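You operate a simulated robot arm through the tools that you are given. There is no shell and no other tool.

You are at the controls of a simulated two-armed robot. One attempt, no reset.

JOB
Take the tea towel from the sideboard end of the table and hang it over the radiator rail.

It is judged by the outcome, as a careful person would: the job done as asked, and still so three seconds after it is handed in. It fails if anything else is knocked over, pushed out of place, dropped, spilled or broken. Flat cloth is picked up by pressing the open fingertips on it (5 to 10 N) and closing them slowly along it; thin cloth reads only 2 to 8 mm in the jaws.

ROBOT AND FRAMES
Two 7-joint arms with two-finger parallel grippers on one trunk, on a base that moves. Base frame: it is fixed to the floor where the robot stands at the start and does not move with it; the origin is under the middle of the robot, x ahead of it, y to its left, z up; the surface under the hand at the start is at about z = 750. Readings come in mm, rad, newtons and seconds.
The left shoulder is at the start at [20, 170, 1003], the right one opposite. With the tool pointing down near the work surface each hand reaches from about 220 to 680 mm from the robot's upright axis, wherever it stands, measured 20 degrees to its own side. Payload 3.8 kg a hand.
The tool frame of a hand sits at the grasp point between the pads (the TCP): z along the fingers, y along the line on which they close. The tips reach 30 mm beyond it. The gripper opens to 110 mm. The fingers are 20 mm wide and 10 mm thick; the gripper's body (48 by 112 mm) begins 55 mm behind the TCP.
Orientation is that of the tool frame in the base frame, as a unit quaternion [x, y, z, w]. With the fingers straight down and closing along the base's y, the tool's x points along the base's -x, its y along +y and its z along -z.

CONTROLS
- The arms move only by the tool jog_arm. It takes "left_plan", "right_plan" or both (then of equal length, played together; a hand with none holds still); each is a list of rows, each a list of 7 numbers: the shift along the tool's x, y, z in units of 300 mm (1.0 is 300 mm), then the turn, a rotation vector about the tool's x, y, z in units of 180 degrees (1.0 is 180 degrees), then the gripper command, from -1 (fully open) to 1 (shut), values between in proportion. In form: [[x, y, z, ax, ay, az, grip], ...]. A call has 1 to 20 rows; each row is the pose to reach, as a shift and turn from the pose commanded when the call began, along the tool's axes at that moment. A call with a number of a shift or a turn outside -1 to 1 is refused whole. Each row takes 0.2 s and may step no farther than 50 mm and 0.15 rad from the row before; otherwise, or with a gripper value out of range, the whole call is refused. Where a pose cannot be reached the arm comes as near as it can. A force on the tool above 40 N (or 10 N above the force at the start of the call, whichever is more), or a blocked arm, ends the call early, and 0.2 s more pass. The fingers move at their own pace (about 72 mm/s each) and stop on an object; they squeeze with about 35 N. The grip force told is the motor's: it shows also when the fingers shut on nothing. Time passes only in rows, and 0.2 s behind the last, so rows that repeat a pose let the fingers close. The reply holds the time, the measured pose of the TCP, the force on the tool along the base axes, the opening and the grip force, in the units named above and with some noise, with the torque about the TCP (base axes, N m) and any sound that the robot's microphone picked up.
- Cameras (640 x 400 px; columns grow to the right, rows downward): "scene" is now at [89.6, 7, 1146]; the picture's right is [0.10, -0.99, 0.00], its down [-0.62, -0.06, -0.78] and it looks along [0.78, 0.08, -0.62] (base axes); focal length 263 px, centre (320, 200). "left" rides on the left gripper at [72, -17, -103] in its tool frame; the picture's right is [0.23, 0.97, 0.00], its down [-0.76, 0.18, -0.62] and it looks along [-0.61, 0.14, 0.78] (tool axes); focal length 222 px, centre (320, 200). "right" rides on the right gripper at [72, 17, -103] in its tool frame; the picture's right is [-0.23, 0.97, 0.00], its down [-0.76, -0.18, -0.62] and it looks along [-0.61, -0.14, 0.78] (tool axes); focal length 222 px, centre (320, 200). There is no depth. A picture from a camera that has moved, and an enlarged one, comes with that camera's place and axes in the base frame and with its lens. The place of the scene camera against the robot may be out by one fixed shift of up to 25 mm in any direction.
- grab_frame(camera): a new picture of that camera. The clock stands still meanwhile.
- lift_body(by): moves the trunk up (or, below 0, down) by that many mm; the arms and the scene camera ride with it, the base frame stays. It gives what a move gives, with no picture.
- drive_base(legs): drives the robot by 1 to 6 legs, each [ahead, turn to the left] in mm and rad, along the robot's own axes; the way and the turn of a leg run together, so that a leg with both is an arc; at most 1500 mm and 3.142 rad a leg. The arms and the cameras ride along, it lands a little off, and it stops where it bumps. It gives what a move gives.
- aim_head(pan, tilt): turns the head with the scene camera to pan (to the left, within 1.396 rad either way) and tilt (down, from -0.506 to 1.204), counted from straight ahead of the robot. It gives what a move gives.
- inspect(camera, box): a new picture of the part [left, top, right, bottom] of that camera's present view, enlarged. The clock stands still meanwhile.
- sign_off(): hands the job in; it is judged then, once.

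Nothing tells you exact positions but the pictures and the camera data. Unless the task says otherwise, let go and move clear before handing in.

The tools are called after ">>>" as a command line: name --argument value ..., lists and objects as JSON in quotes. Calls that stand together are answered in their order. jog_arm: Moves the arms, as the interface text tells. Its arguments: {"type":"object","properties":{"left_plan":{"type":"array","items":{"type":"array","items":{"type":"number"}}},"right_plan":{"type":"array","items":{"type":"array","items":{"type":"number"}}}},"required":[]} The other tools are called the same way: lift_body (by) moves the trunk up or down; drive_base (legs) drives the base; aim_head (pan, tilt) turns the head that bears the scene camera; grab_frame (camera) takes a picture; inspect (camera, box) takes an enlarged picture of a part of a camera's view; sign_off () hands the job in.

At the start:

```text
time_s: 0.0
left_tool_pos: [416.7, 221.2, 947.9]
left_ee_rot: [0.0, 1.0, 0.0, -0.001]
left_force: [0.1, -0.5, -0.3]
left_ft_torque: [-0.01, -0.06, -0.04]
left_width: 109.9
left_grip_force: 0.2
right_tool_pos: [402.7, -127.2, 907.4]
right_ee_rot: [0.0, 1.0, 0.0, 0.0]
right_force: [-0.3, -0.4, 0.2]
right_ft_torque: [0.02, 0.0, -0.02]
right_width: 110.0
right_grip_force: 0.2
trunk travel left (down, up): [-100.0, 470.0]
robot x, y, heading: [1.0, -0.5, 0.001]
head pan, tilt (commanded): [0.103, 0.674]
```

scene: 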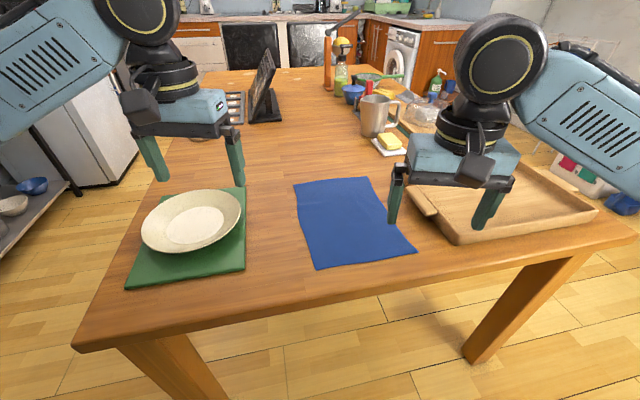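
right: 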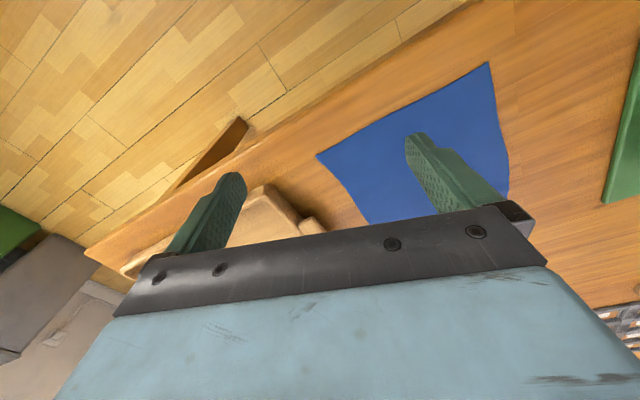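
left: 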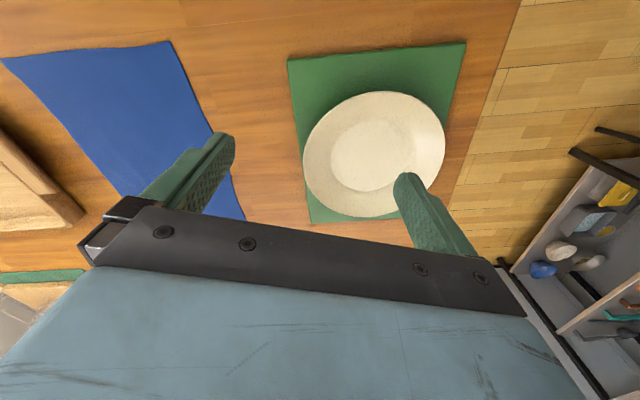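

I see a blue cloth near me on the table, a green cloth under a plate, and a kitchen beyond. I don't yet see the radiator or the sideboard, so I will look around with the head first.

>>> aim_head --pan 0.9 --tilt 0.4

```text
time_s: 1.1
left_tool_pos: [417.6, 219.5, 948.0]
left_ee_rot: [0.0, 1.0, -0.001, 0.0]
left_force: [-0.4, 0.4, -0.8]
left_ft_torque: [0.0, 0.0, 0.0]
left_width: 109.8
left_grip_force: 0.1
right_tool_pos: [401.5, -127.0, 908.1]
right_ee_rot: [0.0, 1.0, 0.0, 0.0]
right_force: [0.1, -0.7, 0.4]
right_ft_torque: [-0.02, 0.03, 0.01]
right_width: 109.8
right_grip_force: 0.1
trunk travel left (down, up): [-100.0, 470.0]
robot x, y, heading: [2.4, 3.2, 0.002]
head pan, tilt (commanded): [0.901, 0.4]
```

The head has turned left; I'll take a picture to look for the sideboard and radiator.

>>> grab_frame --camera "scene"

```text
taken
camera scene: at [61.7, 70.8, 1170.6], right [0.78, -0.62, 0.0], down [-0.24, -0.3, -0.92], along [0.57, 0.72, -0.39], focal length 263 px, centre (320, 200)
```

scene: 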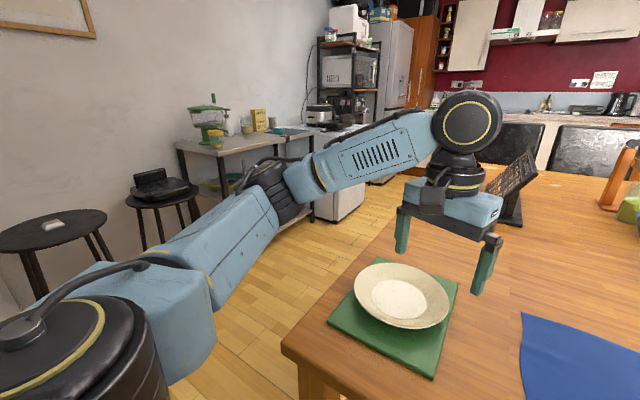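

To the left I see a side table, stools, a fridge and shelves, but no radiator. I'll look to the right now.

>>> aim_head --pan 1.39 --tilt 0.3

>>> grab_frame --camera "scene"

>>> aim_head --pan -0.8 --tilt 0.35

>>> grab_frame --camera "scene"

>>> aim_head --pan -1.39 --tilt 0.35

>>> grab_frame --camera "scene"

>>> aim_head --pan 0.0 --tilt 0.35

>>> grab_frame --camera "scene"

```text
time_s: 2.1
left_tool_pos: [417.6, 221.2, 948.1]
left_ee_rot: [0.0, 1.0, 0.0, 0.0]
left_force: [-0.9, 0.1, 0.3]
left_ft_torque: [0.01, -0.02, 0.01]
left_width: 110.1
left_grip_force: 0.0
right_tool_pos: [402.2, -127.5, 907.5]
right_ee_rot: [0.0, 1.0, -0.001, 0.0]
right_force: [1.2, 0.4, 0.3]
right_ft_torque: [0.01, 0.03, 0.01]
right_width: 109.8
right_grip_force: 0.1
trunk travel left (down, up): [-100.0, 470.0]
robot x, y, heading: [-1.9, -0.7, -0.002]
head pan, tilt (commanded): [1.389, 0.3]
```

```text
taken
camera scene: at [21.0, 90.0, 1179.9], right [0.98, -0.18, 0.0], down [-0.05, -0.29, -0.96], along [0.17, 0.94, -0.3], focal length 263 px, centre (320, 200)
```

scene: 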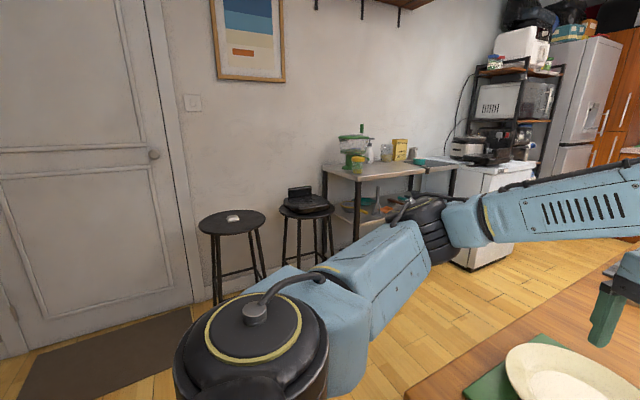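

```text
time_s: 4.1
left_tool_pos: [417.7, 220.1, 948.4]
left_ee_rot: [0.0, 1.0, 0.0, 0.0]
left_force: [0.1, 0.3, -0.7]
left_ft_torque: [0.0, -0.02, 0.0]
left_width: 110.2
left_grip_force: 0.1
right_tool_pos: [402.1, -126.7, 906.4]
right_ee_rot: [0.0, 1.0, 0.0, 0.0]
right_force: [-0.4, 0.0, -0.4]
right_ft_torque: [-0.03, 0.02, 0.01]
right_width: 109.8
right_grip_force: 0.1
trunk travel left (down, up): [-100.0, 470.0]
robot x, y, heading: [-1.5, -1.3, 0.002]
head pan, tilt (commanded): [-0.799, 0.351]
```

```text
taken
camera scene: at [69.0, -68.5, 1175.2], right [-0.72, -0.7, 0.0], down [-0.24, 0.25, -0.94], along [0.66, -0.67, -0.34], focal length 263 px, centre (320, 200)
```

scene: 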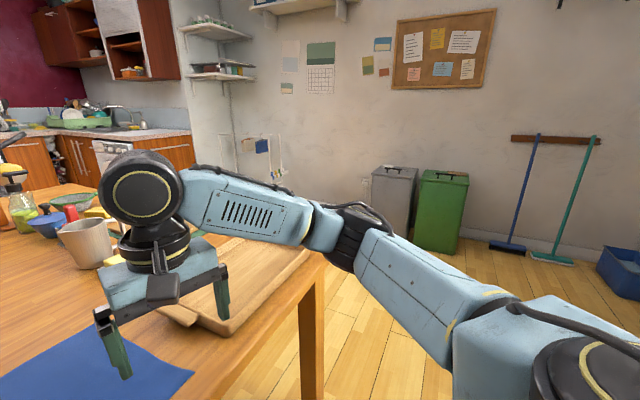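

```text
time_s: 5.1
left_tool_pos: [417.1, 220.6, 948.3]
left_ee_rot: [-0.001, 1.0, -0.001, 0.0]
left_force: [0.4, 0.2, 0.0]
left_ft_torque: [-0.02, -0.01, -0.02]
left_width: 109.8
left_grip_force: 0.0
right_tool_pos: [403.4, -127.4, 908.4]
right_ee_rot: [0.0, 1.0, 0.001, -0.001]
right_force: [0.2, 0.0, -0.3]
right_ft_torque: [0.01, 0.01, 0.0]
right_width: 110.4
right_grip_force: 0.1
trunk travel left (down, up): [-100.0, 470.0]
robot x, y, heading: [0.5, -0.8, 0.003]
head pan, tilt (commanded): [-1.389, 0.351]
```

```text
taken
camera scene: at [21.0, -93.4, 1175.2], right [-0.98, -0.18, 0.0], down [-0.06, 0.34, -0.94], along [0.17, -0.92, -0.34], focal length 263 px, centre (320, 200)
```

scene: 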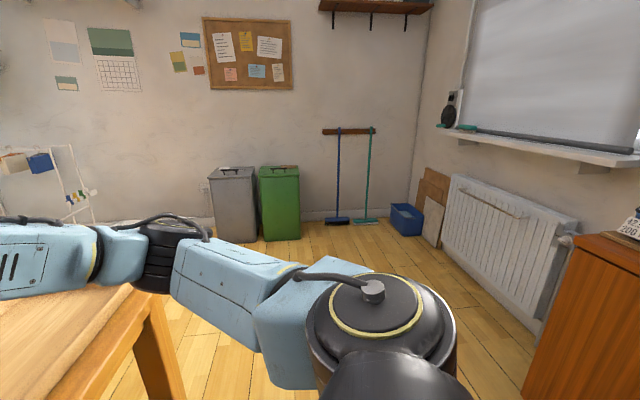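

```text
time_s: 6.6
left_tool_pos: [416.5, 220.1, 948.7]
left_ee_rot: [0.0, 1.0, 0.0, 0.0]
left_force: [-0.1, 0.2, -0.4]
left_ft_torque: [0.0, 0.01, -0.02]
left_width: 109.9
left_grip_force: 0.0
right_tool_pos: [402.5, -125.5, 908.2]
right_ee_rot: [0.0, 1.0, 0.0, 0.0]
right_force: [-0.1, 0.1, 0.4]
right_ft_torque: [-0.02, 0.0, 0.02]
right_width: 110.1
right_grip_force: 0.1
trunk travel left (down, up): [-100.0, 470.0]
robot x, y, heading: [-2.1, -1.5, 0.003]
head pan, tilt (commanded): [0.0, 0.351]
```

```text
taken
camera scene: at [97.2, -1.9, 1175.2], right [0.0, -1.0, 0.0], down [-0.34, 0.0, -0.94], along [0.94, 0.0, -0.34], focal length 263 px, centre (320, 200)
```

scene: 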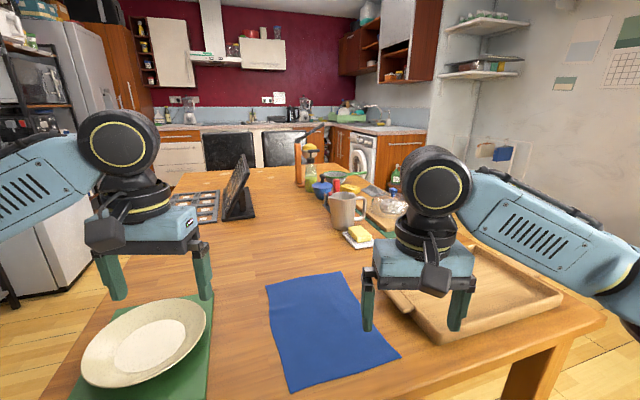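

The radiator is on the wall behind me to the right, next to a wooden cabinet (likely the sideboard). So the near end of the table would be the sideboard end. I'll look closer at the cloth candidates on the table.

>>> inspect --camera "scene" --box '[280, 120, 480, 250]'

>>> inspect --camera "scene" --box '[60, 240, 420, 400]'

>>> inspect --camera "scene" --box '[120, 100, 340, 240]'

```text
3.08 times, centred on (380, 185) of scene
camera zoom: at [97.2, -1.9, 1175.2], right [0.0, -1.0, 0.0], down [-0.34, 0.0, -0.94], along [0.94, 0.0, -0.34], focal length 810 px, centre (135, 246)
```

zoom: 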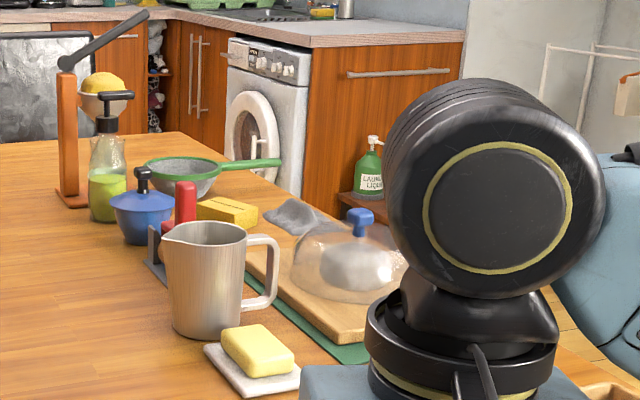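

```text
1.78 times, centred on (240, 320) of scene
camera zoom: at [97.2, -1.9, 1175.2], right [0.0, -1.0, 0.0], down [-0.34, 0.0, -0.94], along [0.94, 0.0, -0.34], focal length 468 px, centre (462, -13)
```

zoom: 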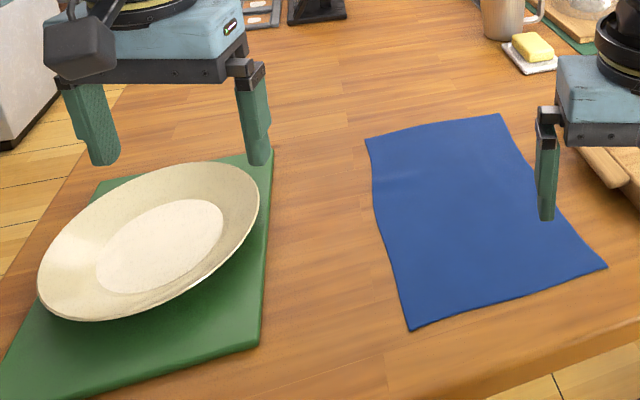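

```text
2.86 times, centred on (230, 170) of scene
camera zoom: at [97.2, -1.9, 1175.2], right [0.0, -1.0, 0.0], down [-0.34, 0.0, -0.94], along [0.94, 0.0, -0.34], focal length 752 px, centre (577, 286)
```

zoom: 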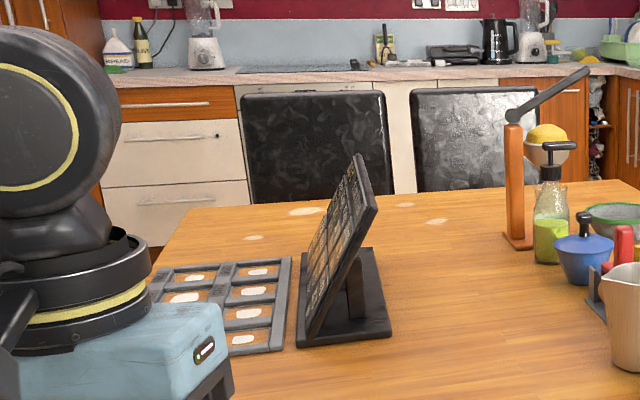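

The blue cloth on the near end (about x 380–700, y −145 to 130) is the tea towel; green items are mats. Next I study the radiator and its rail more closely before choosing the grasp.

>>> aim_head --pan -1.396 --tilt 0.3

>>> inspect --camera "scene" --box '[400, 120, 640, 320]'

>>> inspect --camera "scene" --box '[430, 150, 590, 250]'

```text
time_s: 8.2
left_tool_pos: [416.6, 221.0, 948.1]
left_ee_rot: [0.0, 1.0, 0.0, 0.0]
left_force: [0.1, 0.3, -0.3]
left_ft_torque: [0.0, 0.0, 0.0]
left_width: 110.0
left_grip_force: 0.1
right_tool_pos: [402.4, -126.7, 908.2]
right_ee_rot: [0.0, 1.0, 0.001, -0.001]
right_force: [-0.1, -0.6, 1.1]
right_ft_torque: [0.0, -0.04, -0.02]
right_width: 110.1
right_grip_force: 0.0
trunk travel left (down, up): [-100.0, 470.0]
robot x, y, heading: [-1.5, 0.9, -0.001]
head pan, tilt (commanded): [-1.396, 0.3]
```

```text
2.00 times, centred on (520, 220) of scene
camera zoom: at [20.4, -93.7, 1179.9], right [-0.98, -0.17, 0.0], down [-0.05, 0.29, -0.96], along [0.17, -0.94, -0.3], focal length 527 px, centre (-80, 160)
```

zoom: 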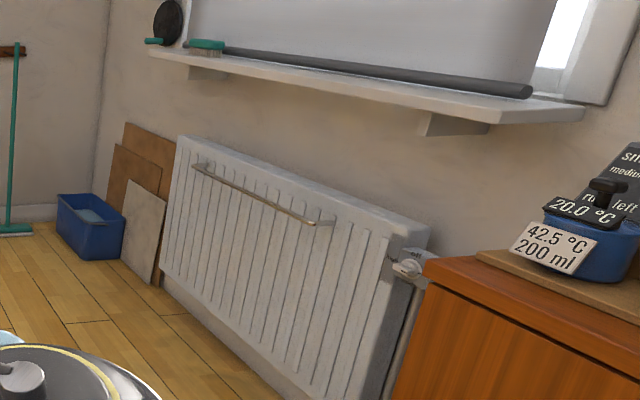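

```text
4.00 times, centred on (510, 200) of scene
camera zoom: at [20.4, -93.7, 1179.9], right [-0.98, -0.17, 0.0], down [-0.05, 0.29, -0.96], along [0.17, -0.94, -0.3], focal length 1053 px, centre (-440, 200)
```

zoom: 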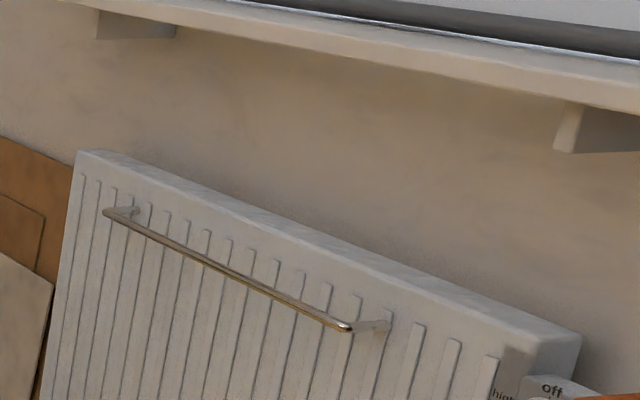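

The towel's near corners compute to about (400, 48) and (461, −144), and its long side points along (0.95, 0.31). The radiator rail is a slim bar standing off the radiator at z ≈ 570, roughly 1.3 m behind me. I'll turn the hands so that they close along the towel's length, ready to pinch its near edge at both corners.

>>> jog_arm --left_plan '[[0, 0, 0, 0, 0, 0.0285, -0.9], [0, 0, 0, 0, 0, 0.057, -0.8], [0, 0, 0, 0, 0, 0.0855, -0.7], [0, 0, 0, 0, 0, 0.114, -0.6], [0, 0, 0, 0, 0, 0.1425, -0.5], [0, 0, 0, 0, 0, 0.171, -0.4], [0, 0, 0, 0, 0, 0.1995, -0.3], [0, 0, 0, 0, 0, 0.228, -0.2], [0, 0, 0, 0, 0, 0.2565, -0.1], [0, 0, 0, 0, 0, 0.285, 0.0], [0, 0, 0, 0, 0, 0.3135, 0.09], [0, 0, 0, 0, 0, 0.342, 0.09], [0, 0, 0, 0, 0, 0.3705, 0.09], [0, 0, 0, 0, 0, 0.399, 0.09]]' --right_plan '[[0, 0, 0, 0, 0, -0.0429, -0.9], [0, 0, 0, 0, 0, -0.0859, -0.8], [0, 0, 0, 0, 0, -0.1288, -0.7], [0, 0, 0, 0, 0, -0.1717, -0.6], [0, 0, 0, 0, 0, -0.2146, -0.5], [0, 0, 0, 0, 0, -0.2576, -0.4], [0, 0, 0, 0, 0, -0.3005, -0.3], [0, 0, 0, 0, 0, -0.3434, -0.2], [0, 0, 0, 0, 0, -0.3864, -0.1], [0, 0, 0, 0, 0, -0.4293, 0.0], [0, 0, 0, 0, 0, -0.4722, 0.09], [0, 0, 0, 0, 0, -0.5151, 0.09], [0, 0, 0, 0, 0, -0.5581, 0.09], [0, 0, 0, 0, 0, -0.601, 0.09]]'

>>> aim_head --pan 0.0 --tilt 0.8

>>> grab_frame --camera "scene"

```text
time_s: 11.2
left_tool_pos: [417.8, 221.1, 948.4]
left_ee_rot: [0.587, 0.809, -0.001, -0.001]
left_force: [-0.1, -0.8, 0.3]
left_ft_torque: [-0.01, 0.02, -0.01]
left_width: 50.0
left_grip_force: 0.2
right_tool_pos: [403.0, -126.7, 908.5]
right_ee_rot: [0.81, -0.586, -0.001, 0.0]
right_force: [0.3, 0.3, -0.2]
right_ft_torque: [0.04, 0.01, 0.01]
right_width: 50.0
right_grip_force: 0.0
trunk travel left (down, up): [-100.0, 470.0]
robot x, y, heading: [-1.5, -0.7, -0.003]
head pan, tilt (commanded): [-1.396, 0.3]
```

```text
time_s: 12.7
left_tool_pos: [417.9, 221.1, 948.0]
left_ee_rot: [0.586, 0.81, 0.0, 0.0]
left_force: [-0.9, 0.0, 0.0]
left_ft_torque: [0.04, -0.01, 0.01]
left_width: 50.0
left_grip_force: 0.1
right_tool_pos: [402.4, -127.2, 908.9]
right_ee_rot: [0.809, -0.587, 0.0, 0.0]
right_force: [-0.4, -0.8, -0.3]
right_ft_torque: [0.03, 0.0, 0.02]
right_width: 49.9
right_grip_force: 0.0
trunk travel left (down, up): [-100.0, 470.0]
robot x, y, heading: [0.6, -2.6, 0.001]
head pan, tilt (commanded): [0.0, 0.799]
```

```text
taken
camera scene: at [84.8, -1.9, 1135.6], right [0.0, -1.0, 0.0], down [-0.72, 0.0, -0.7], along [0.7, 0.0, -0.72], focal length 263 px, centre (320, 200)
```

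scene: 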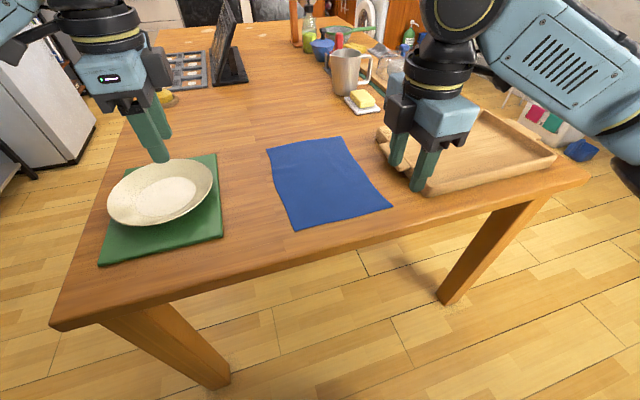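

Both hands are turned as wanted. Now I move them above the two near-edge grasp points, about 70 mm over the cloth, and check with the wrist cameras.

>>> jog_arm --left_plan '[[-0.0754, -0.0119, 0.0, 0, 0, 0, 0.09], [-0.1508, -0.0238, 0.0, 0, 0, 0, 0.09], [-0.2261, -0.0356, 0.05, 0, 0, 0, 0.09], [-0.3015, -0.0475, 0.1, 0, 0, 0, 0.09], [-0.3769, -0.0594, 0.15, 0, 0, 0, 0.09], [-0.4523, -0.0713, 0.2, 0, 0, 0, 0.09], [-0.5276, -0.0831, 0.26, 0, 0, 0, 0.09], [-0.603, -0.095, 0.327, 0, 0, 0, 0.09]]' --right_plan '[[0.0053, -0.0385, 0.0244, 0, 0, 0, 0.09], [0.0105, -0.077, 0.0488, 0, 0, 0, 0.09], [0.0158, -0.1155, 0.0731, 0, 0, 0, 0.09], [0.021, -0.154, 0.0975, 0, 0, 0, 0.09], [0.0263, -0.1925, 0.1219, 0, 0, 0, 0.09], [0.0315, -0.231, 0.1463, 0, 0, 0, 0.09], [0.0368, -0.2695, 0.1706, 0, 0, 0, 0.09], [0.042, -0.308, 0.195, 0, 0, 0, 0.09]]'

>>> grab_frame --camera "scene"

>>> grab_frame --camera "left"

>>> grab_frame --camera "right"

```text
time_s: 14.5
left_tool_pos: [447.9, 40.2, 851.7]
left_ee_rot: [0.587, 0.81, 0.0, 0.0]
left_force: [-0.1, -0.3, 1.3]
left_ft_torque: [0.0, -0.01, -0.01]
left_width: 50.0
left_grip_force: 0.2
right_tool_pos: [494.2, -110.0, 851.6]
right_ee_rot: [0.809, -0.587, 0.0, 0.0]
right_force: [-0.1, 0.2, 0.3]
right_ft_torque: [0.0, 0.04, -0.04]
right_width: 50.2
right_grip_force: 0.0
trunk travel left (down, up): [-100.0, 470.0]
robot x, y, heading: [3.5, -0.3, -0.0]
head pan, tilt (commanded): [0.0, 0.799]
```

```text
taken
camera scene: at [84.9, -2.0, 1135.5], right [0.0, -1.0, 0.0], down [-0.72, 0.0, -0.7], along [0.7, 0.0, -0.72], focal length 263 px, centre (320, 200)
```

scene: 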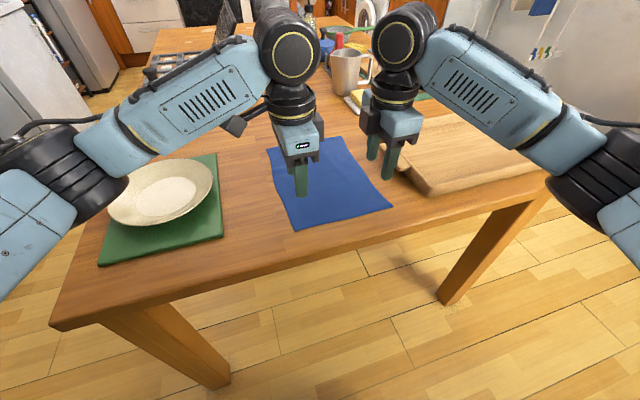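

```text
taken
camera left: at [407.7, 102.4, 954.5], right [0.85, 0.52, 0.0], down [0.41, -0.67, 0.62], along [0.32, -0.53, -0.78], focal length 222 px, centre (320, 200)
```

left: 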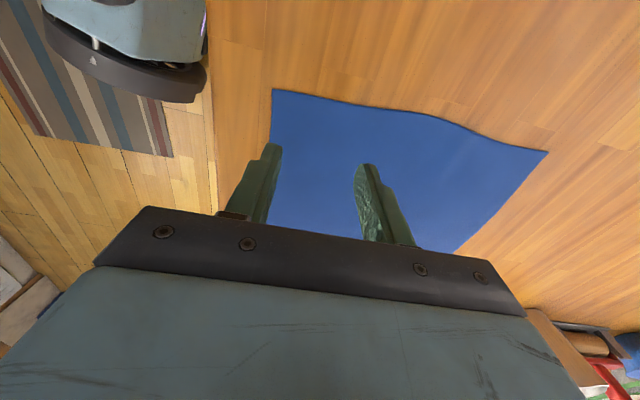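

```text
taken
camera right: at [500.9, -183.8, 954.2], right [-1.0, -0.09, 0.0], down [-0.07, 0.78, 0.62], along [-0.05, 0.62, -0.78], focal length 222 px, centre (320, 200)
```

right: 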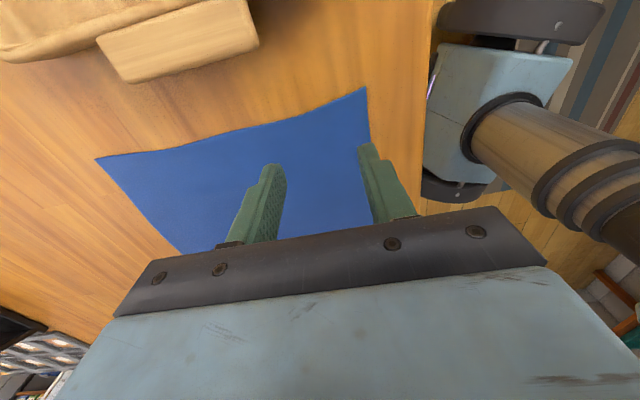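

The wrist views confirm both hands sit about 45 mm inside the near edge and 22 mm in from each corner. I lower both to about 10 mm above the cloth.

>>> jog_arm --left_plan '[[0, 0, 0.05, 0, 0, 0, 0.09], [0, 0, 0.1, 0, 0, 0, 0.09], [0, 0, 0.14, 0, 0, 0, 0.09], [0, 0, 0.17, 0, 0, 0, 0.09], [0, 0, 0.19, 0, 0, 0, 0.09], [0, 0, 0.2, 0, 0, 0, 0.09]]' --right_plan '[[0, 0, 0.05, 0, 0, 0, 0.09], [0, 0, 0.1, 0, 0, 0, 0.09], [0, 0, 0.14, 0, 0, 0, 0.09], [0, 0, 0.17, 0, 0, 0, 0.09], [0, 0, 0.19, 0, 0, 0, 0.09], [0, 0, 0.2, 0, 0, 0, 0.09]]'

>>> grab_frame --camera "left"

>>> grab_frame --camera "right"

```text
time_s: 15.9
left_tool_pos: [446.1, 39.2, 790.5]
left_ee_rot: [0.586, 0.81, 0.001, 0.0]
left_force: [-0.5, -0.6, 0.4]
left_ft_torque: [0.0, 0.02, 0.01]
left_width: 50.4
left_grip_force: 0.1
right_tool_pos: [494.1, -111.6, 790.8]
right_ee_rot: [0.81, -0.586, 0.0, 0.0]
right_force: [-0.1, -0.3, 0.8]
right_ft_torque: [0.01, -0.01, 0.0]
right_width: 49.9
right_grip_force: 0.0
trunk travel left (down, up): [-100.0, 470.0]
robot x, y, heading: [0.2, 1.9, 0.001]
head pan, tilt (commanded): [0.0, 0.799]
```

```text
taken
camera left: at [406.1, 101.8, 893.0], right [0.85, 0.52, 0.0], down [0.41, -0.67, 0.62], along [0.32, -0.53, -0.78], focal length 222 px, centre (320, 200)
```

left: 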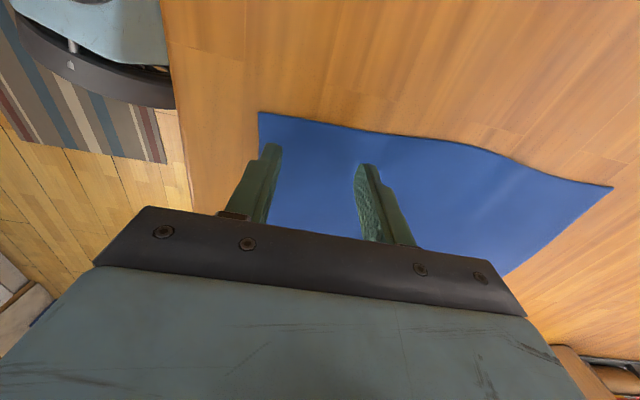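

```text
taken
camera right: at [500.8, -183.9, 894.2], right [-1.0, -0.09, 0.0], down [-0.07, 0.78, 0.62], along [-0.05, 0.62, -0.78], focal length 222 px, centre (320, 200)
```

right: 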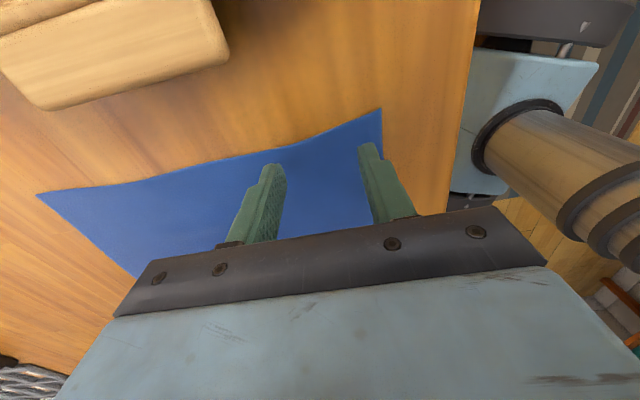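

Both finger pairs are just over the cloth with the near fingers inside the edge. I lower gently in small steps until I feel contact.

>>> jog_arm --left_plan '[[0, 0, 0.007, 0, 0, 0, 0.09], [0, 0, 0.014, 0, 0, 0, 0.09], [0, 0, 0.02, 0, 0, 0, 0.09], [0, 0, 0.026, 0, 0, 0, 0.09], [0, 0, 0.026, 0, 0, 0, 0.09]]' --right_plan '[[0, 0, 0.007, 0, 0, 0, 0.09], [0, 0, 0.014, 0, 0, 0, 0.09], [0, 0, 0.02, 0, 0, 0, 0.09], [0, 0, 0.026, 0, 0, 0, 0.09], [0, 0, 0.026, 0, 0, 0, 0.09]]'

```text
time_s: 17.1
left_tool_pos: [447.1, 40.2, 783.0]
left_ee_rot: [0.586, 0.81, 0.0, 0.0]
left_force: [-0.6, -1.2, 0.6]
left_ft_torque: [-0.01, -0.01, -0.01]
left_width: 50.1
left_grip_force: 0.0
right_tool_pos: [493.8, -110.3, 781.4]
right_ee_rot: [0.81, -0.587, 0.0, 0.0]
right_force: [-1.0, -0.2, 1.1]
right_ft_torque: [-0.02, 0.01, 0.0]
right_width: 49.6
right_grip_force: 0.0
trunk travel left (down, up): [-100.0, 470.0]
robot x, y, heading: [-4.0, -0.9, 0.001]
head pan, tilt (commanded): [0.0, 0.799]
```

No real contact yet; tips are at about z 752. I go down another 2.5 mm in tiny steps.

>>> jog_arm --left_plan '[[0, 0, 0.003, 0, 0, 0, 0.09], [0, 0, 0.006, 0, 0, 0, 0.09], [0, 0, 0.008, 0, 0, 0, 0.09], [0, 0, 0.008, 0, 0, 0, 0.09]]' --right_plan '[[0, 0, 0.003, 0, 0, 0, 0.09], [0, 0, 0.006, 0, 0, 0, 0.09], [0, 0, 0.008, 0, 0, 0, 0.09], [0, 0, 0.008, 0, 0, 0, 0.09]]'

```text
time_s: 18.1
left_tool_pos: [446.2, 41.9, 780.7]
left_ee_rot: [0.586, 0.81, 0.0, 0.001]
left_force: [0.7, -0.9, 4.3]
left_ft_torque: [-0.07, 0.08, 0.0]
left_width: 50.0
left_grip_force: 0.0
right_tool_pos: [493.9, -110.1, 781.4]
right_ee_rot: [0.81, -0.587, 0.0, -0.001]
right_force: [1.1, -0.5, 16.9]
right_ft_torque: [-0.18, 0.35, 0.05]
right_width: 49.7
right_grip_force: 0.0
trunk travel left (down, up): [-100.0, 470.0]
robot x, y, heading: [0.3, 1.2, -0.002]
head pan, tilt (commanded): [0.0, 0.799]
```

Contact: left presses 4.3 N, right 16.9 N. I trim the heights so both press about 7 N.

>>> jog_arm --left_plan '[[0, 0, 0.001, 0, 0, 0, 0.09], [0, 0, 0.001, 0, 0, 0, 0.09]]' --right_plan '[[0, 0, -0.0025, 0, 0, 0, 0.09], [0, 0, -0.0025, 0, 0, 0, 0.09]]'

```text
time_s: 18.7
left_tool_pos: [445.8, 41.0, 781.2]
left_ee_rot: [0.586, 0.81, 0.0, 0.002]
left_force: [2.0, -2.4, 7.1]
left_ft_torque: [-0.11, 0.15, 0.03]
left_width: 49.9
left_grip_force: 0.1
right_tool_pos: [492.2, -109.2, 781.9]
right_ee_rot: [0.81, -0.586, 0.0, -0.001]
right_force: [2.9, 1.4, 19.9]
right_ft_torque: [-0.17, 0.4, 0.01]
right_width: 49.1
right_grip_force: 0.1
trunk travel left (down, up): [-100.0, 470.0]
robot x, y, heading: [1.6, 0.5, -0.0]
head pan, tilt (commanded): [0.0, 0.799]
```

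The left is at 7 N as wanted, but the right still presses about 20 N, so I ease only the right up.

>>> jog_arm --right_plan '[[0, 0, -0.003, 0, 0, 0, 0.09], [0, 0, -0.006, 0, 0, 0, 0.09], [0, 0, -0.006, 0, 0, 0, 0.09]]'

```text
time_s: 19.5
left_tool_pos: [445.4, 40.4, 781.2]
left_ee_rot: [0.586, 0.81, 0.0, 0.001]
left_force: [1.5, -2.3, 12.9]
left_ft_torque: [-0.15, 0.28, 0.06]
left_width: 49.9
left_grip_force: 0.1
right_tool_pos: [494.4, -109.7, 781.3]
right_ee_rot: [0.81, -0.586, 0.0, 0.0]
right_force: [2.9, 1.9, 11.4]
right_ft_torque: [0.01, 0.07, 0.01]
right_width: 49.5
right_grip_force: 0.1
trunk travel left (down, up): [-100.0, 470.0]
robot x, y, heading: [0.3, -0.6, 0.002]
head pan, tilt (commanded): [0.0, 0.799]
```

Both press about 12 N; I ease off slightly and begin closing the fingers slowly along the cloth, checking force partway.

>>> jog_arm --left_plan '[[0, 0, -0.002, 0, 0, 0, 0.15], [0, 0, -0.002, 0, 0, 0, 0.21], [0, 0, -0.002, 0, 0, 0, 0.27], [0, 0, -0.002, 0, 0, 0, 0.33], [0, 0, -0.002, 0, 0, 0, 0.39]]' --right_plan '[[0, 0, -0.002, 0, 0, 0, 0.15], [0, 0, -0.002, 0, 0, 0, 0.21], [0, 0, -0.002, 0, 0, 0, 0.27], [0, 0, -0.002, 0, 0, 0, 0.33], [0, 0, -0.002, 0, 0, 0, 0.39]]'

>>> grab_frame --camera "left"

>>> grab_frame --camera "right"

```text
time_s: 20.7
left_tool_pos: [447.0, 40.7, 782.6]
left_ee_rot: [0.586, 0.81, 0.0, 0.001]
left_force: [-0.7, 0.2, 18.8]
left_ft_torque: [-0.08, 0.33, -0.03]
left_width: 33.1
left_grip_force: 0.0
right_tool_pos: [492.1, -109.5, 781.9]
right_ee_rot: [0.81, -0.587, 0.0, 0.001]
right_force: [-0.1, -0.9, 1.7]
right_ft_torque: [0.04, 0.02, -0.01]
right_width: 33.6
right_grip_force: 0.0
trunk travel left (down, up): [-100.0, 470.0]
robot x, y, heading: [-1.4, -1.9, 0.003]
head pan, tilt (commanded): [0.0, 0.799]
```

```text
taken
camera left: at [406.0, 102.8, 884.0], right [0.85, 0.52, 0.0], down [0.41, -0.67, 0.62], along [0.33, -0.53, -0.78], focal length 222 px, centre (320, 200)
```

left: 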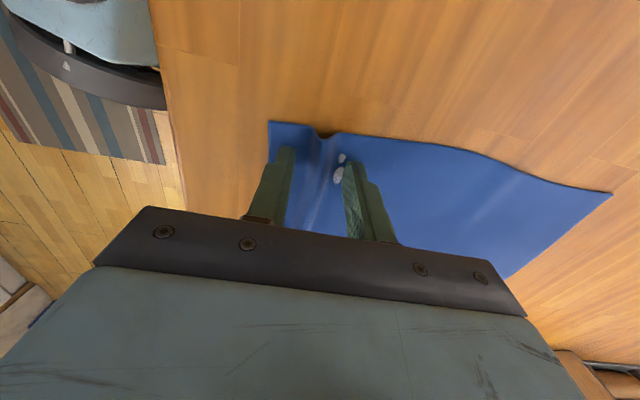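

```text
taken
camera right: at [499.6, -183.7, 886.0], right [-1.0, -0.09, 0.0], down [-0.07, 0.78, 0.62], along [-0.05, 0.62, -0.78], focal length 222 px, centre (320, 200)
```

right: 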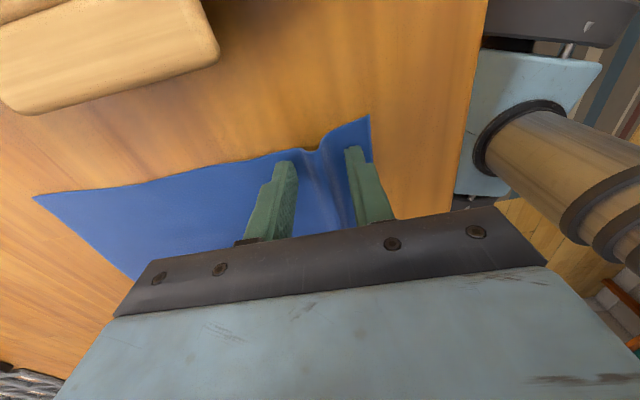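

A ridge is forming between both finger pairs. Left is at 19 N and right only 2 N, so I trim heights and continue to close.

>>> jog_arm --left_plan '[[0, 0, -0.003, 0, 0, 0, 0.39], [0, 0, -0.004, 0, 0, 0, 0.43], [0, 0, -0.004, 0, 0, 0, 0.47], [0, 0, -0.004, 0, 0, 0, 0.51]]' --right_plan '[[0, 0, 0.002, 0, 0, 0, 0.39], [0, 0, 0.003, 0, 0, 0, 0.43], [0, 0, 0.003, 0, 0, 0, 0.47], [0, 0, 0.003, 0, 0, 0, 0.51]]'

```text
time_s: 21.7
left_tool_pos: [446.6, 39.3, 781.4]
left_ee_rot: [0.586, 0.81, 0.0, 0.001]
left_force: [0.2, 0.1, 8.5]
left_ft_torque: [0.03, 0.11, 0.02]
left_width: 27.0
left_grip_force: 0.2
right_tool_pos: [493.4, -111.5, 781.2]
right_ee_rot: [0.81, -0.587, 0.001, -0.001]
right_force: [0.2, 0.0, 4.0]
right_ft_torque: [-0.03, 0.04, 0.01]
right_width: 26.5
right_grip_force: 0.1
trunk travel left (down, up): [-100.0, 470.0]
robot x, y, heading: [-0.7, -0.1, 0.003]
head pan, tilt (commanded): [0.0, 0.799]
```

Forces are 8.5 N and 4 N now, which is about right. I keep closing slowly.

>>> jog_arm --left_plan '[[0, 0, 0, 0, 0, 0, 0.57], [0, 0, 0, 0, 0, 0, 0.63], [0, 0, 0, 0, 0, 0, 0.69], [0, 0, 0, 0, 0, 0, 0.75]]' --right_plan '[[0, 0, 0.001, 0, 0, 0, 0.57], [0, 0, 0.001, 0, 0, 0, 0.63], [0, 0, 0.001, 0, 0, 0, 0.69], [0, 0, 0.001, 0, 0, 0, 0.75]]'

>>> grab_frame --camera "left"

>>> grab_frame --camera "right"

```text
time_s: 22.7
left_tool_pos: [445.6, 40.2, 781.0]
left_ee_rot: [0.587, 0.81, 0.0, 0.0]
left_force: [-0.1, -0.9, 1.1]
left_ft_torque: [0.01, 0.03, 0.0]
left_width: 13.5
left_grip_force: 0.0
right_tool_pos: [494.3, -110.7, 781.6]
right_ee_rot: [0.811, -0.585, 0.001, 0.0]
right_force: [0.2, 0.0, 9.8]
right_ft_torque: [-0.09, 0.03, -0.01]
right_width: 12.7
right_grip_force: 0.2
trunk travel left (down, up): [-100.0, 470.0]
robot x, y, heading: [0.7, -1.1, -0.001]
head pan, tilt (commanded): [0.0, 0.799]
```

```text
taken
camera left: at [406.7, 102.1, 884.4], right [0.85, 0.52, 0.0], down [0.41, -0.67, 0.62], along [0.32, -0.53, -0.78], focal length 222 px, centre (320, 200)
```

left: 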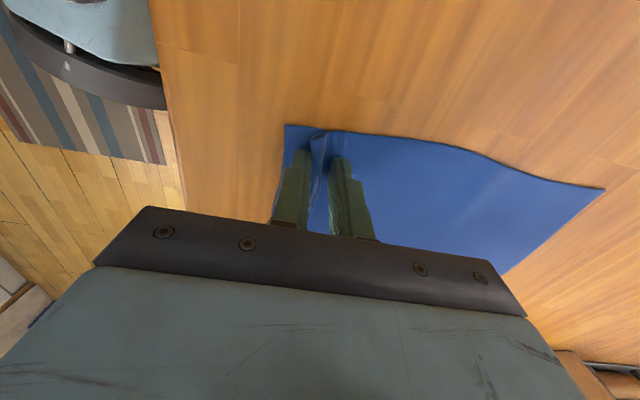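

```text
taken
camera right: at [500.8, -183.9, 885.5], right [-1.0, -0.09, 0.0], down [-0.07, 0.78, 0.62], along [-0.05, 0.62, -0.78], focal length 222 px, centre (320, 200)
```

right: 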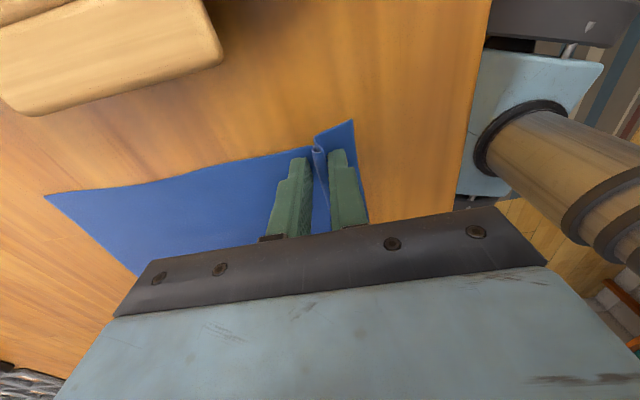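

A neat fold now stands between the fingers of each hand. I close the last part fully to grip it.

>>> jog_arm --left_plan '[[0, 0, 0.002, 0, 0, 0, 0.81], [0, 0, 0.002, 0, 0, 0, 0.87], [0, 0, 0.002, 0, 0, 0, 0.93], [0, 0, 0.001, 0, 0, 0, 1.0], [0, 0, 0.0, 0, 0, 0, 1.0], [0, 0, 0.0, 0, 0, 0, 1.0]]' --right_plan '[[0, 0, 0.0, 0, 0, 0, 0.81], [0, 0, 0.0, 0, 0, 0, 0.87], [0, 0, 0.0, 0, 0, 0, 0.93], [0, 0, -0.001, 0, 0, 0, 1.0], [0, 0, -0.002, 0, 0, 0, 1.0], [0, 0, -0.002, 0, 0, 0, 1.0]]'

>>> grab_frame --camera "left"

>>> grab_frame --camera "right"

```text
time_s: 24.1
left_tool_pos: [445.9, 40.1, 783.7]
left_ee_rot: [0.586, 0.81, 0.0, 0.0]
left_force: [-0.9, 0.2, -0.1]
left_ft_torque: [-0.01, -0.03, 0.0]
left_width: 2.2
left_grip_force: 35.2
right_tool_pos: [493.6, -109.3, 781.1]
right_ee_rot: [0.809, -0.587, 0.001, 0.0]
right_force: [2.9, -0.2, 14.1]
right_ft_torque: [-0.09, -0.09, 0.01]
right_width: 2.4
right_grip_force: 34.7
trunk travel left (down, up): [-100.0, 470.0]
robot x, y, heading: [-0.0, -2.6, -0.003]
head pan, tilt (commanded): [0.0, 0.799]
```

```text
taken
camera left: at [406.3, 102.8, 884.9], right [0.85, 0.52, 0.0], down [0.41, -0.67, 0.62], along [0.32, -0.53, -0.78], focal length 222 px, centre (320, 200)
```

left: 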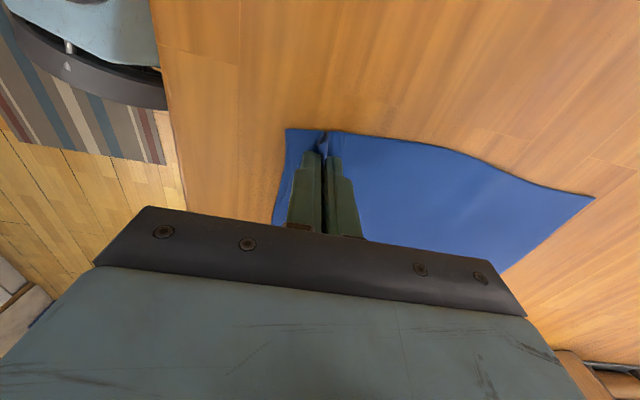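

```text
taken
camera right: at [500.2, -183.7, 885.5], right [-1.0, -0.09, 0.0], down [-0.07, 0.78, 0.62], along [-0.05, 0.62, -0.78], focal length 222 px, centre (320, 200)
```

right: 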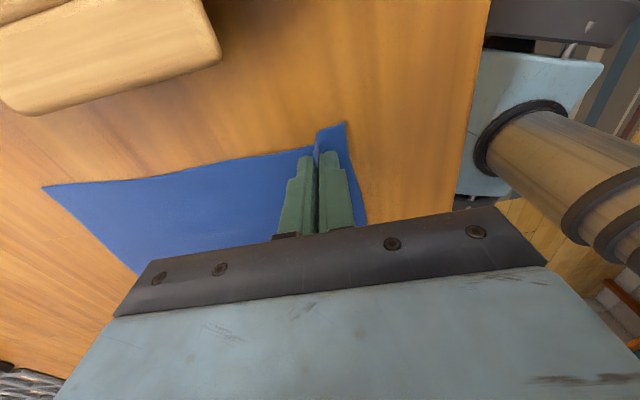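

Both jaws read just over 2 mm with cloth between them. I lift both hands together a little to test the hold.

>>> jog_arm --left_plan '[[0, 0, -0.02, 0, 0, 0, 1.0], [0, 0, -0.05, 0, 0, 0, 1.0], [0, 0, -0.09, 0, 0, 0, 1.0], [0, 0, -0.13, 0, 0, 0, 1.0], [0, 0, -0.17, 0, 0, 0, 1.0], [0, 0, -0.2, 0, 0, 0, 1.0]]' --right_plan '[[0, 0, -0.02, 0, 0, 0, 1.0], [0, 0, -0.05, 0, 0, 0, 1.0], [0, 0, -0.09, 0, 0, 0, 1.0], [0, 0, -0.13, 0, 0, 0, 1.0], [0, 0, -0.17, 0, 0, 0, 1.0], [0, 0, -0.2, 0, 0, 0, 1.0]]'

>>> grab_frame --camera "scene"

>>> grab_frame --camera "left"

>>> grab_frame --camera "right"

```text
time_s: 25.5
left_tool_pos: [445.5, 41.0, 843.0]
left_ee_rot: [0.587, 0.81, 0.0, 0.0]
left_force: [0.3, 0.4, 0.5]
left_ft_torque: [-0.01, -0.03, 0.04]
left_width: 2.3
left_grip_force: 35.0
right_tool_pos: [494.4, -110.6, 841.5]
right_ee_rot: [0.81, -0.587, 0.001, 0.001]
right_force: [0.1, 1.2, 0.1]
right_ft_torque: [0.01, 0.01, 0.0]
right_width: 2.6
right_grip_force: 35.0
trunk travel left (down, up): [-100.0, 470.0]
robot x, y, heading: [-1.4, 0.0, -0.002]
head pan, tilt (commanded): [0.0, 0.799]
```

```text
taken
camera scene: at [84.7, -1.8, 1135.5], right [0.0, -1.0, 0.0], down [-0.72, 0.0, -0.7], along [0.7, 0.0, -0.72], focal length 263 px, centre (320, 200)
```

scene: 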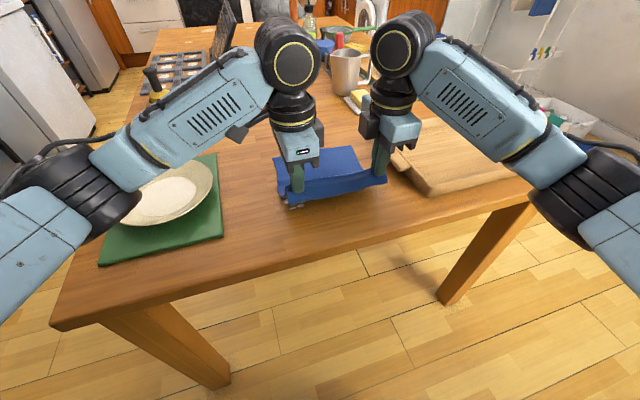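

```text
taken
camera left: at [406.4, 102.5, 945.5], right [0.85, 0.52, 0.0], down [0.41, -0.67, 0.62], along [0.32, -0.53, -0.78], focal length 222 px, centre (320, 200)
```

left: 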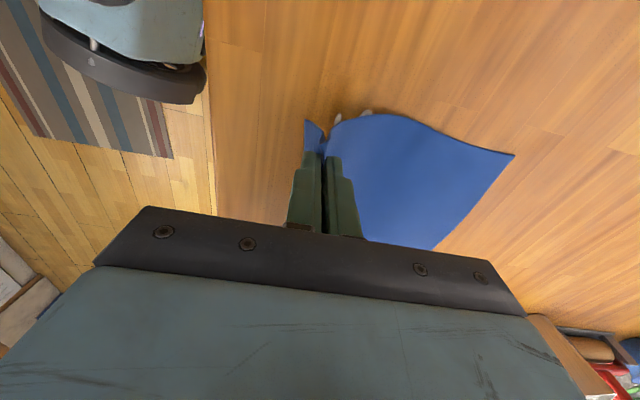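

```text
taken
camera right: at [500.8, -183.7, 945.5], right [-1.0, -0.09, 0.0], down [-0.07, 0.78, 0.62], along [-0.05, 0.62, -0.78], focal length 222 px, centre (320, 200)
```

right: 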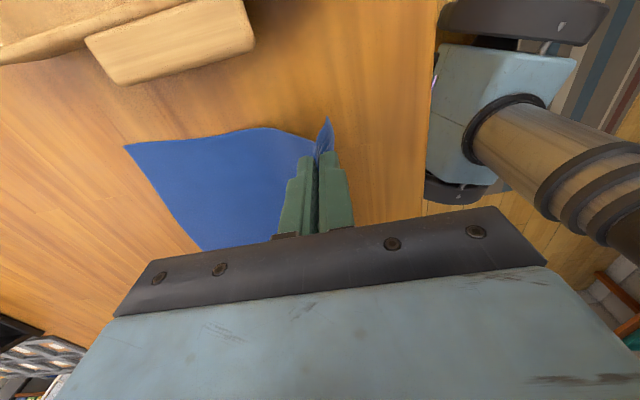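

The cloth is held by both hands. I notice small whitish objects near the left hand by the towel — I want to look closer before lifting further.

>>> inspect --camera "left" --box '[260, 80, 420, 180]'

>>> inspect --camera "scene" --box '[250, 130, 410, 230]'

```text
4.00 times, centred on (340, 130) of left
camera zoom: at [406.4, 102.5, 945.5], right [0.85, 0.52, 0.0], down [0.41, -0.67, 0.62], along [0.32, -0.53, -0.78], focal length 888 px, centre (240, 480)
```

zoom: 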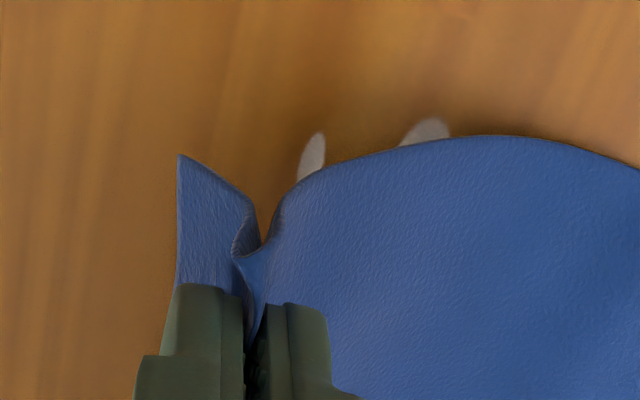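

```text
4.00 times, centred on (330, 180) of scene
camera zoom: at [84.7, -1.8, 1135.5], right [0.0, -1.0, 0.0], down [-0.72, 0.0, -0.7], along [0.7, 0.0, -0.72], focal length 1053 px, centre (280, 280)
```

zoom: 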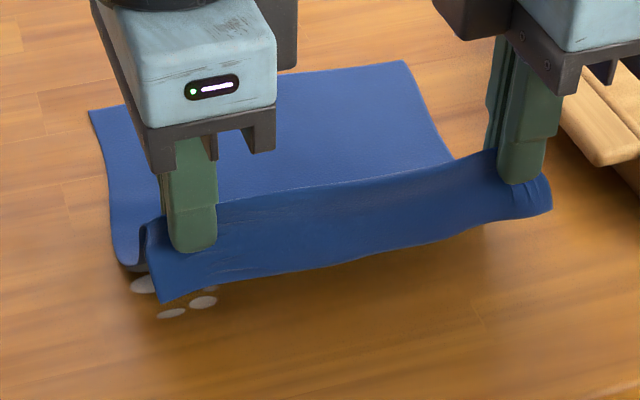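

Those white spots are just flat marks on the table top, nothing loose. I raise the trunk to lift the towel straight up off the table.

>>> lift_body --by 120

>>> lift_body --by 110

>>> grab_frame --camera "scene"

>>> grab_frame --camera "left"

>>> grab_frame --camera "right"

```text
time_s: 27.0
left_tool_pos: [446.7, 39.7, 962.4]
left_ee_rot: [0.587, 0.81, 0.0, 0.0]
left_force: [0.9, 0.0, 0.6]
left_ft_torque: [0.0, 0.01, 0.0]
left_width: 2.2
left_grip_force: 35.1
right_tool_pos: [494.1, -110.1, 960.2]
right_ee_rot: [0.81, -0.587, 0.001, 0.0]
right_force: [-0.5, 0.4, 0.5]
right_ft_torque: [0.01, 0.04, -0.04]
right_width: 2.2
right_grip_force: 35.0
trunk travel left (down, up): [-220.0, 350.0]
robot x, y, heading: [0.2, -2.3, -0.004]
head pan, tilt (commanded): [0.0, 0.799]
```

```text
time_s: 28.4
left_tool_pos: [445.8, 40.5, 1072.6]
left_ee_rot: [0.586, 0.81, -0.001, 0.0]
left_force: [-0.3, -0.7, -1.3]
left_ft_torque: [-0.02, 0.03, 0.0]
left_width: 2.2
left_grip_force: 34.9
right_tool_pos: [494.4, -109.7, 1070.7]
right_ee_rot: [0.81, -0.586, 0.0, 0.0]
right_force: [0.7, -0.1, 1.3]
right_ft_torque: [0.04, 0.02, -0.04]
right_width: 2.5
right_grip_force: 35.6
trunk travel left (down, up): [-330.0, 240.0]
robot x, y, heading: [0.1, 1.1, 0.003]
head pan, tilt (commanded): [0.0, 0.799]
```

```text
taken
camera scene: at [84.9, -1.8, 1365.4], right [0.0, -1.0, 0.0], down [-0.72, 0.0, -0.7], along [0.7, 0.0, -0.72], focal length 263 px, centre (320, 200)
```

scene: 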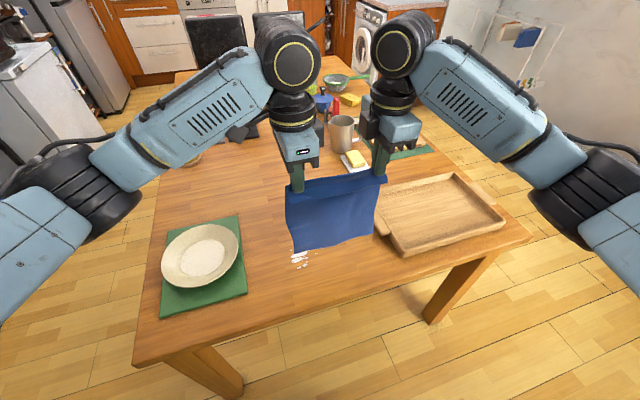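

```text
taken
camera left: at [406.7, 102.5, 1175.3], right [0.85, 0.52, 0.0], down [0.41, -0.67, 0.62], along [0.32, -0.53, -0.78], focal length 222 px, centre (320, 200)
```

left: 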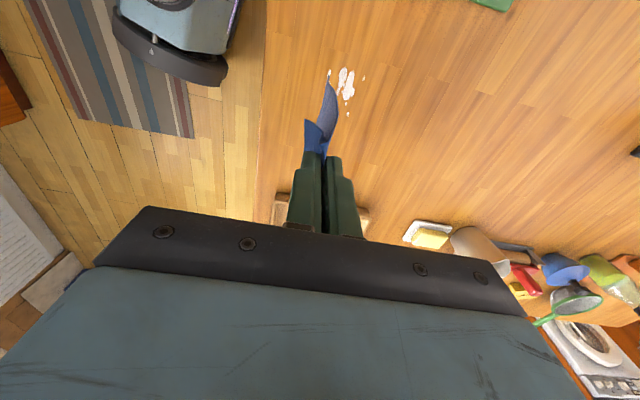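

```text
taken
camera right: at [501.1, -183.6, 1175.0], right [-1.0, -0.09, 0.0], down [-0.07, 0.78, 0.62], along [-0.05, 0.62, -0.78], focal length 222 px, centre (320, 200)
```

right: 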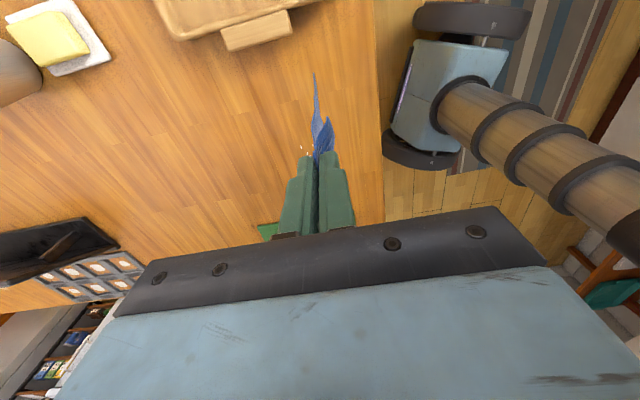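

The towel hangs cleanly between both hands and clears the table. I now back away from the table, then turn right to look toward the radiator.

>>> drive_base --legs '[[-380, 0]]'

>>> aim_head --pan -1.39 --tilt 0.5

>>> grab_frame --camera "scene"

```text
time_s: 30.8
left_tool_pos: [64.8, 39.9, 1073.1]
left_ee_rot: [0.587, 0.809, 0.0, 0.0]
left_force: [0.3, -0.1, 0.5]
left_ft_torque: [0.05, 0.01, 0.01]
left_width: 2.1
left_grip_force: 35.2
right_tool_pos: [113.1, -110.1, 1071.2]
right_ee_rot: [0.81, -0.587, 0.0, 0.001]
right_force: [-0.4, 0.2, 0.4]
right_ft_torque: [0.03, 0.0, 0.01]
right_width: 2.5
right_grip_force: 35.0
trunk travel left (down, up): [-330.0, 240.0]
robot x, y, heading: [-381.8, 4.7, -0.0]
head pan, tilt (commanded): [0.0, 0.799]
```

```text
time_s: 32.4
left_tool_pos: [66.1, 40.3, 1072.7]
left_ee_rot: [0.587, 0.81, 0.0, 0.0]
left_force: [-0.7, -0.7, -0.1]
left_ft_torque: [-0.02, -0.01, -0.02]
left_width: 2.2
left_grip_force: 35.0
right_tool_pos: [113.3, -111.5, 1072.4]
right_ee_rot: [0.809, -0.587, 0.0, 0.0]
right_force: [-0.1, -0.2, -0.4]
right_ft_torque: [-0.01, 0.0, -0.04]
right_width: 2.1
right_grip_force: 34.8
trunk travel left (down, up): [-330.0, 240.0]
robot x, y, heading: [-381.6, 2.4, -0.0]
head pan, tilt (commanded): [-1.389, 0.499]
```

```text
taken
camera scene: at [-359.6, -91.1, 1391.5], right [-0.98, -0.18, 0.0], down [-0.09, 0.47, -0.88], along [0.16, -0.86, -0.48], focal length 263 px, centre (320, 200)
```

scene: 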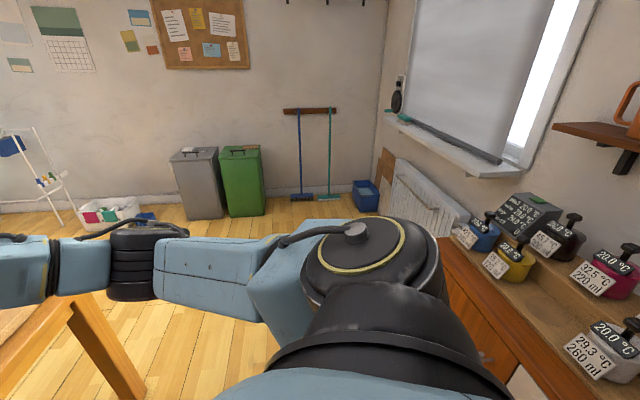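

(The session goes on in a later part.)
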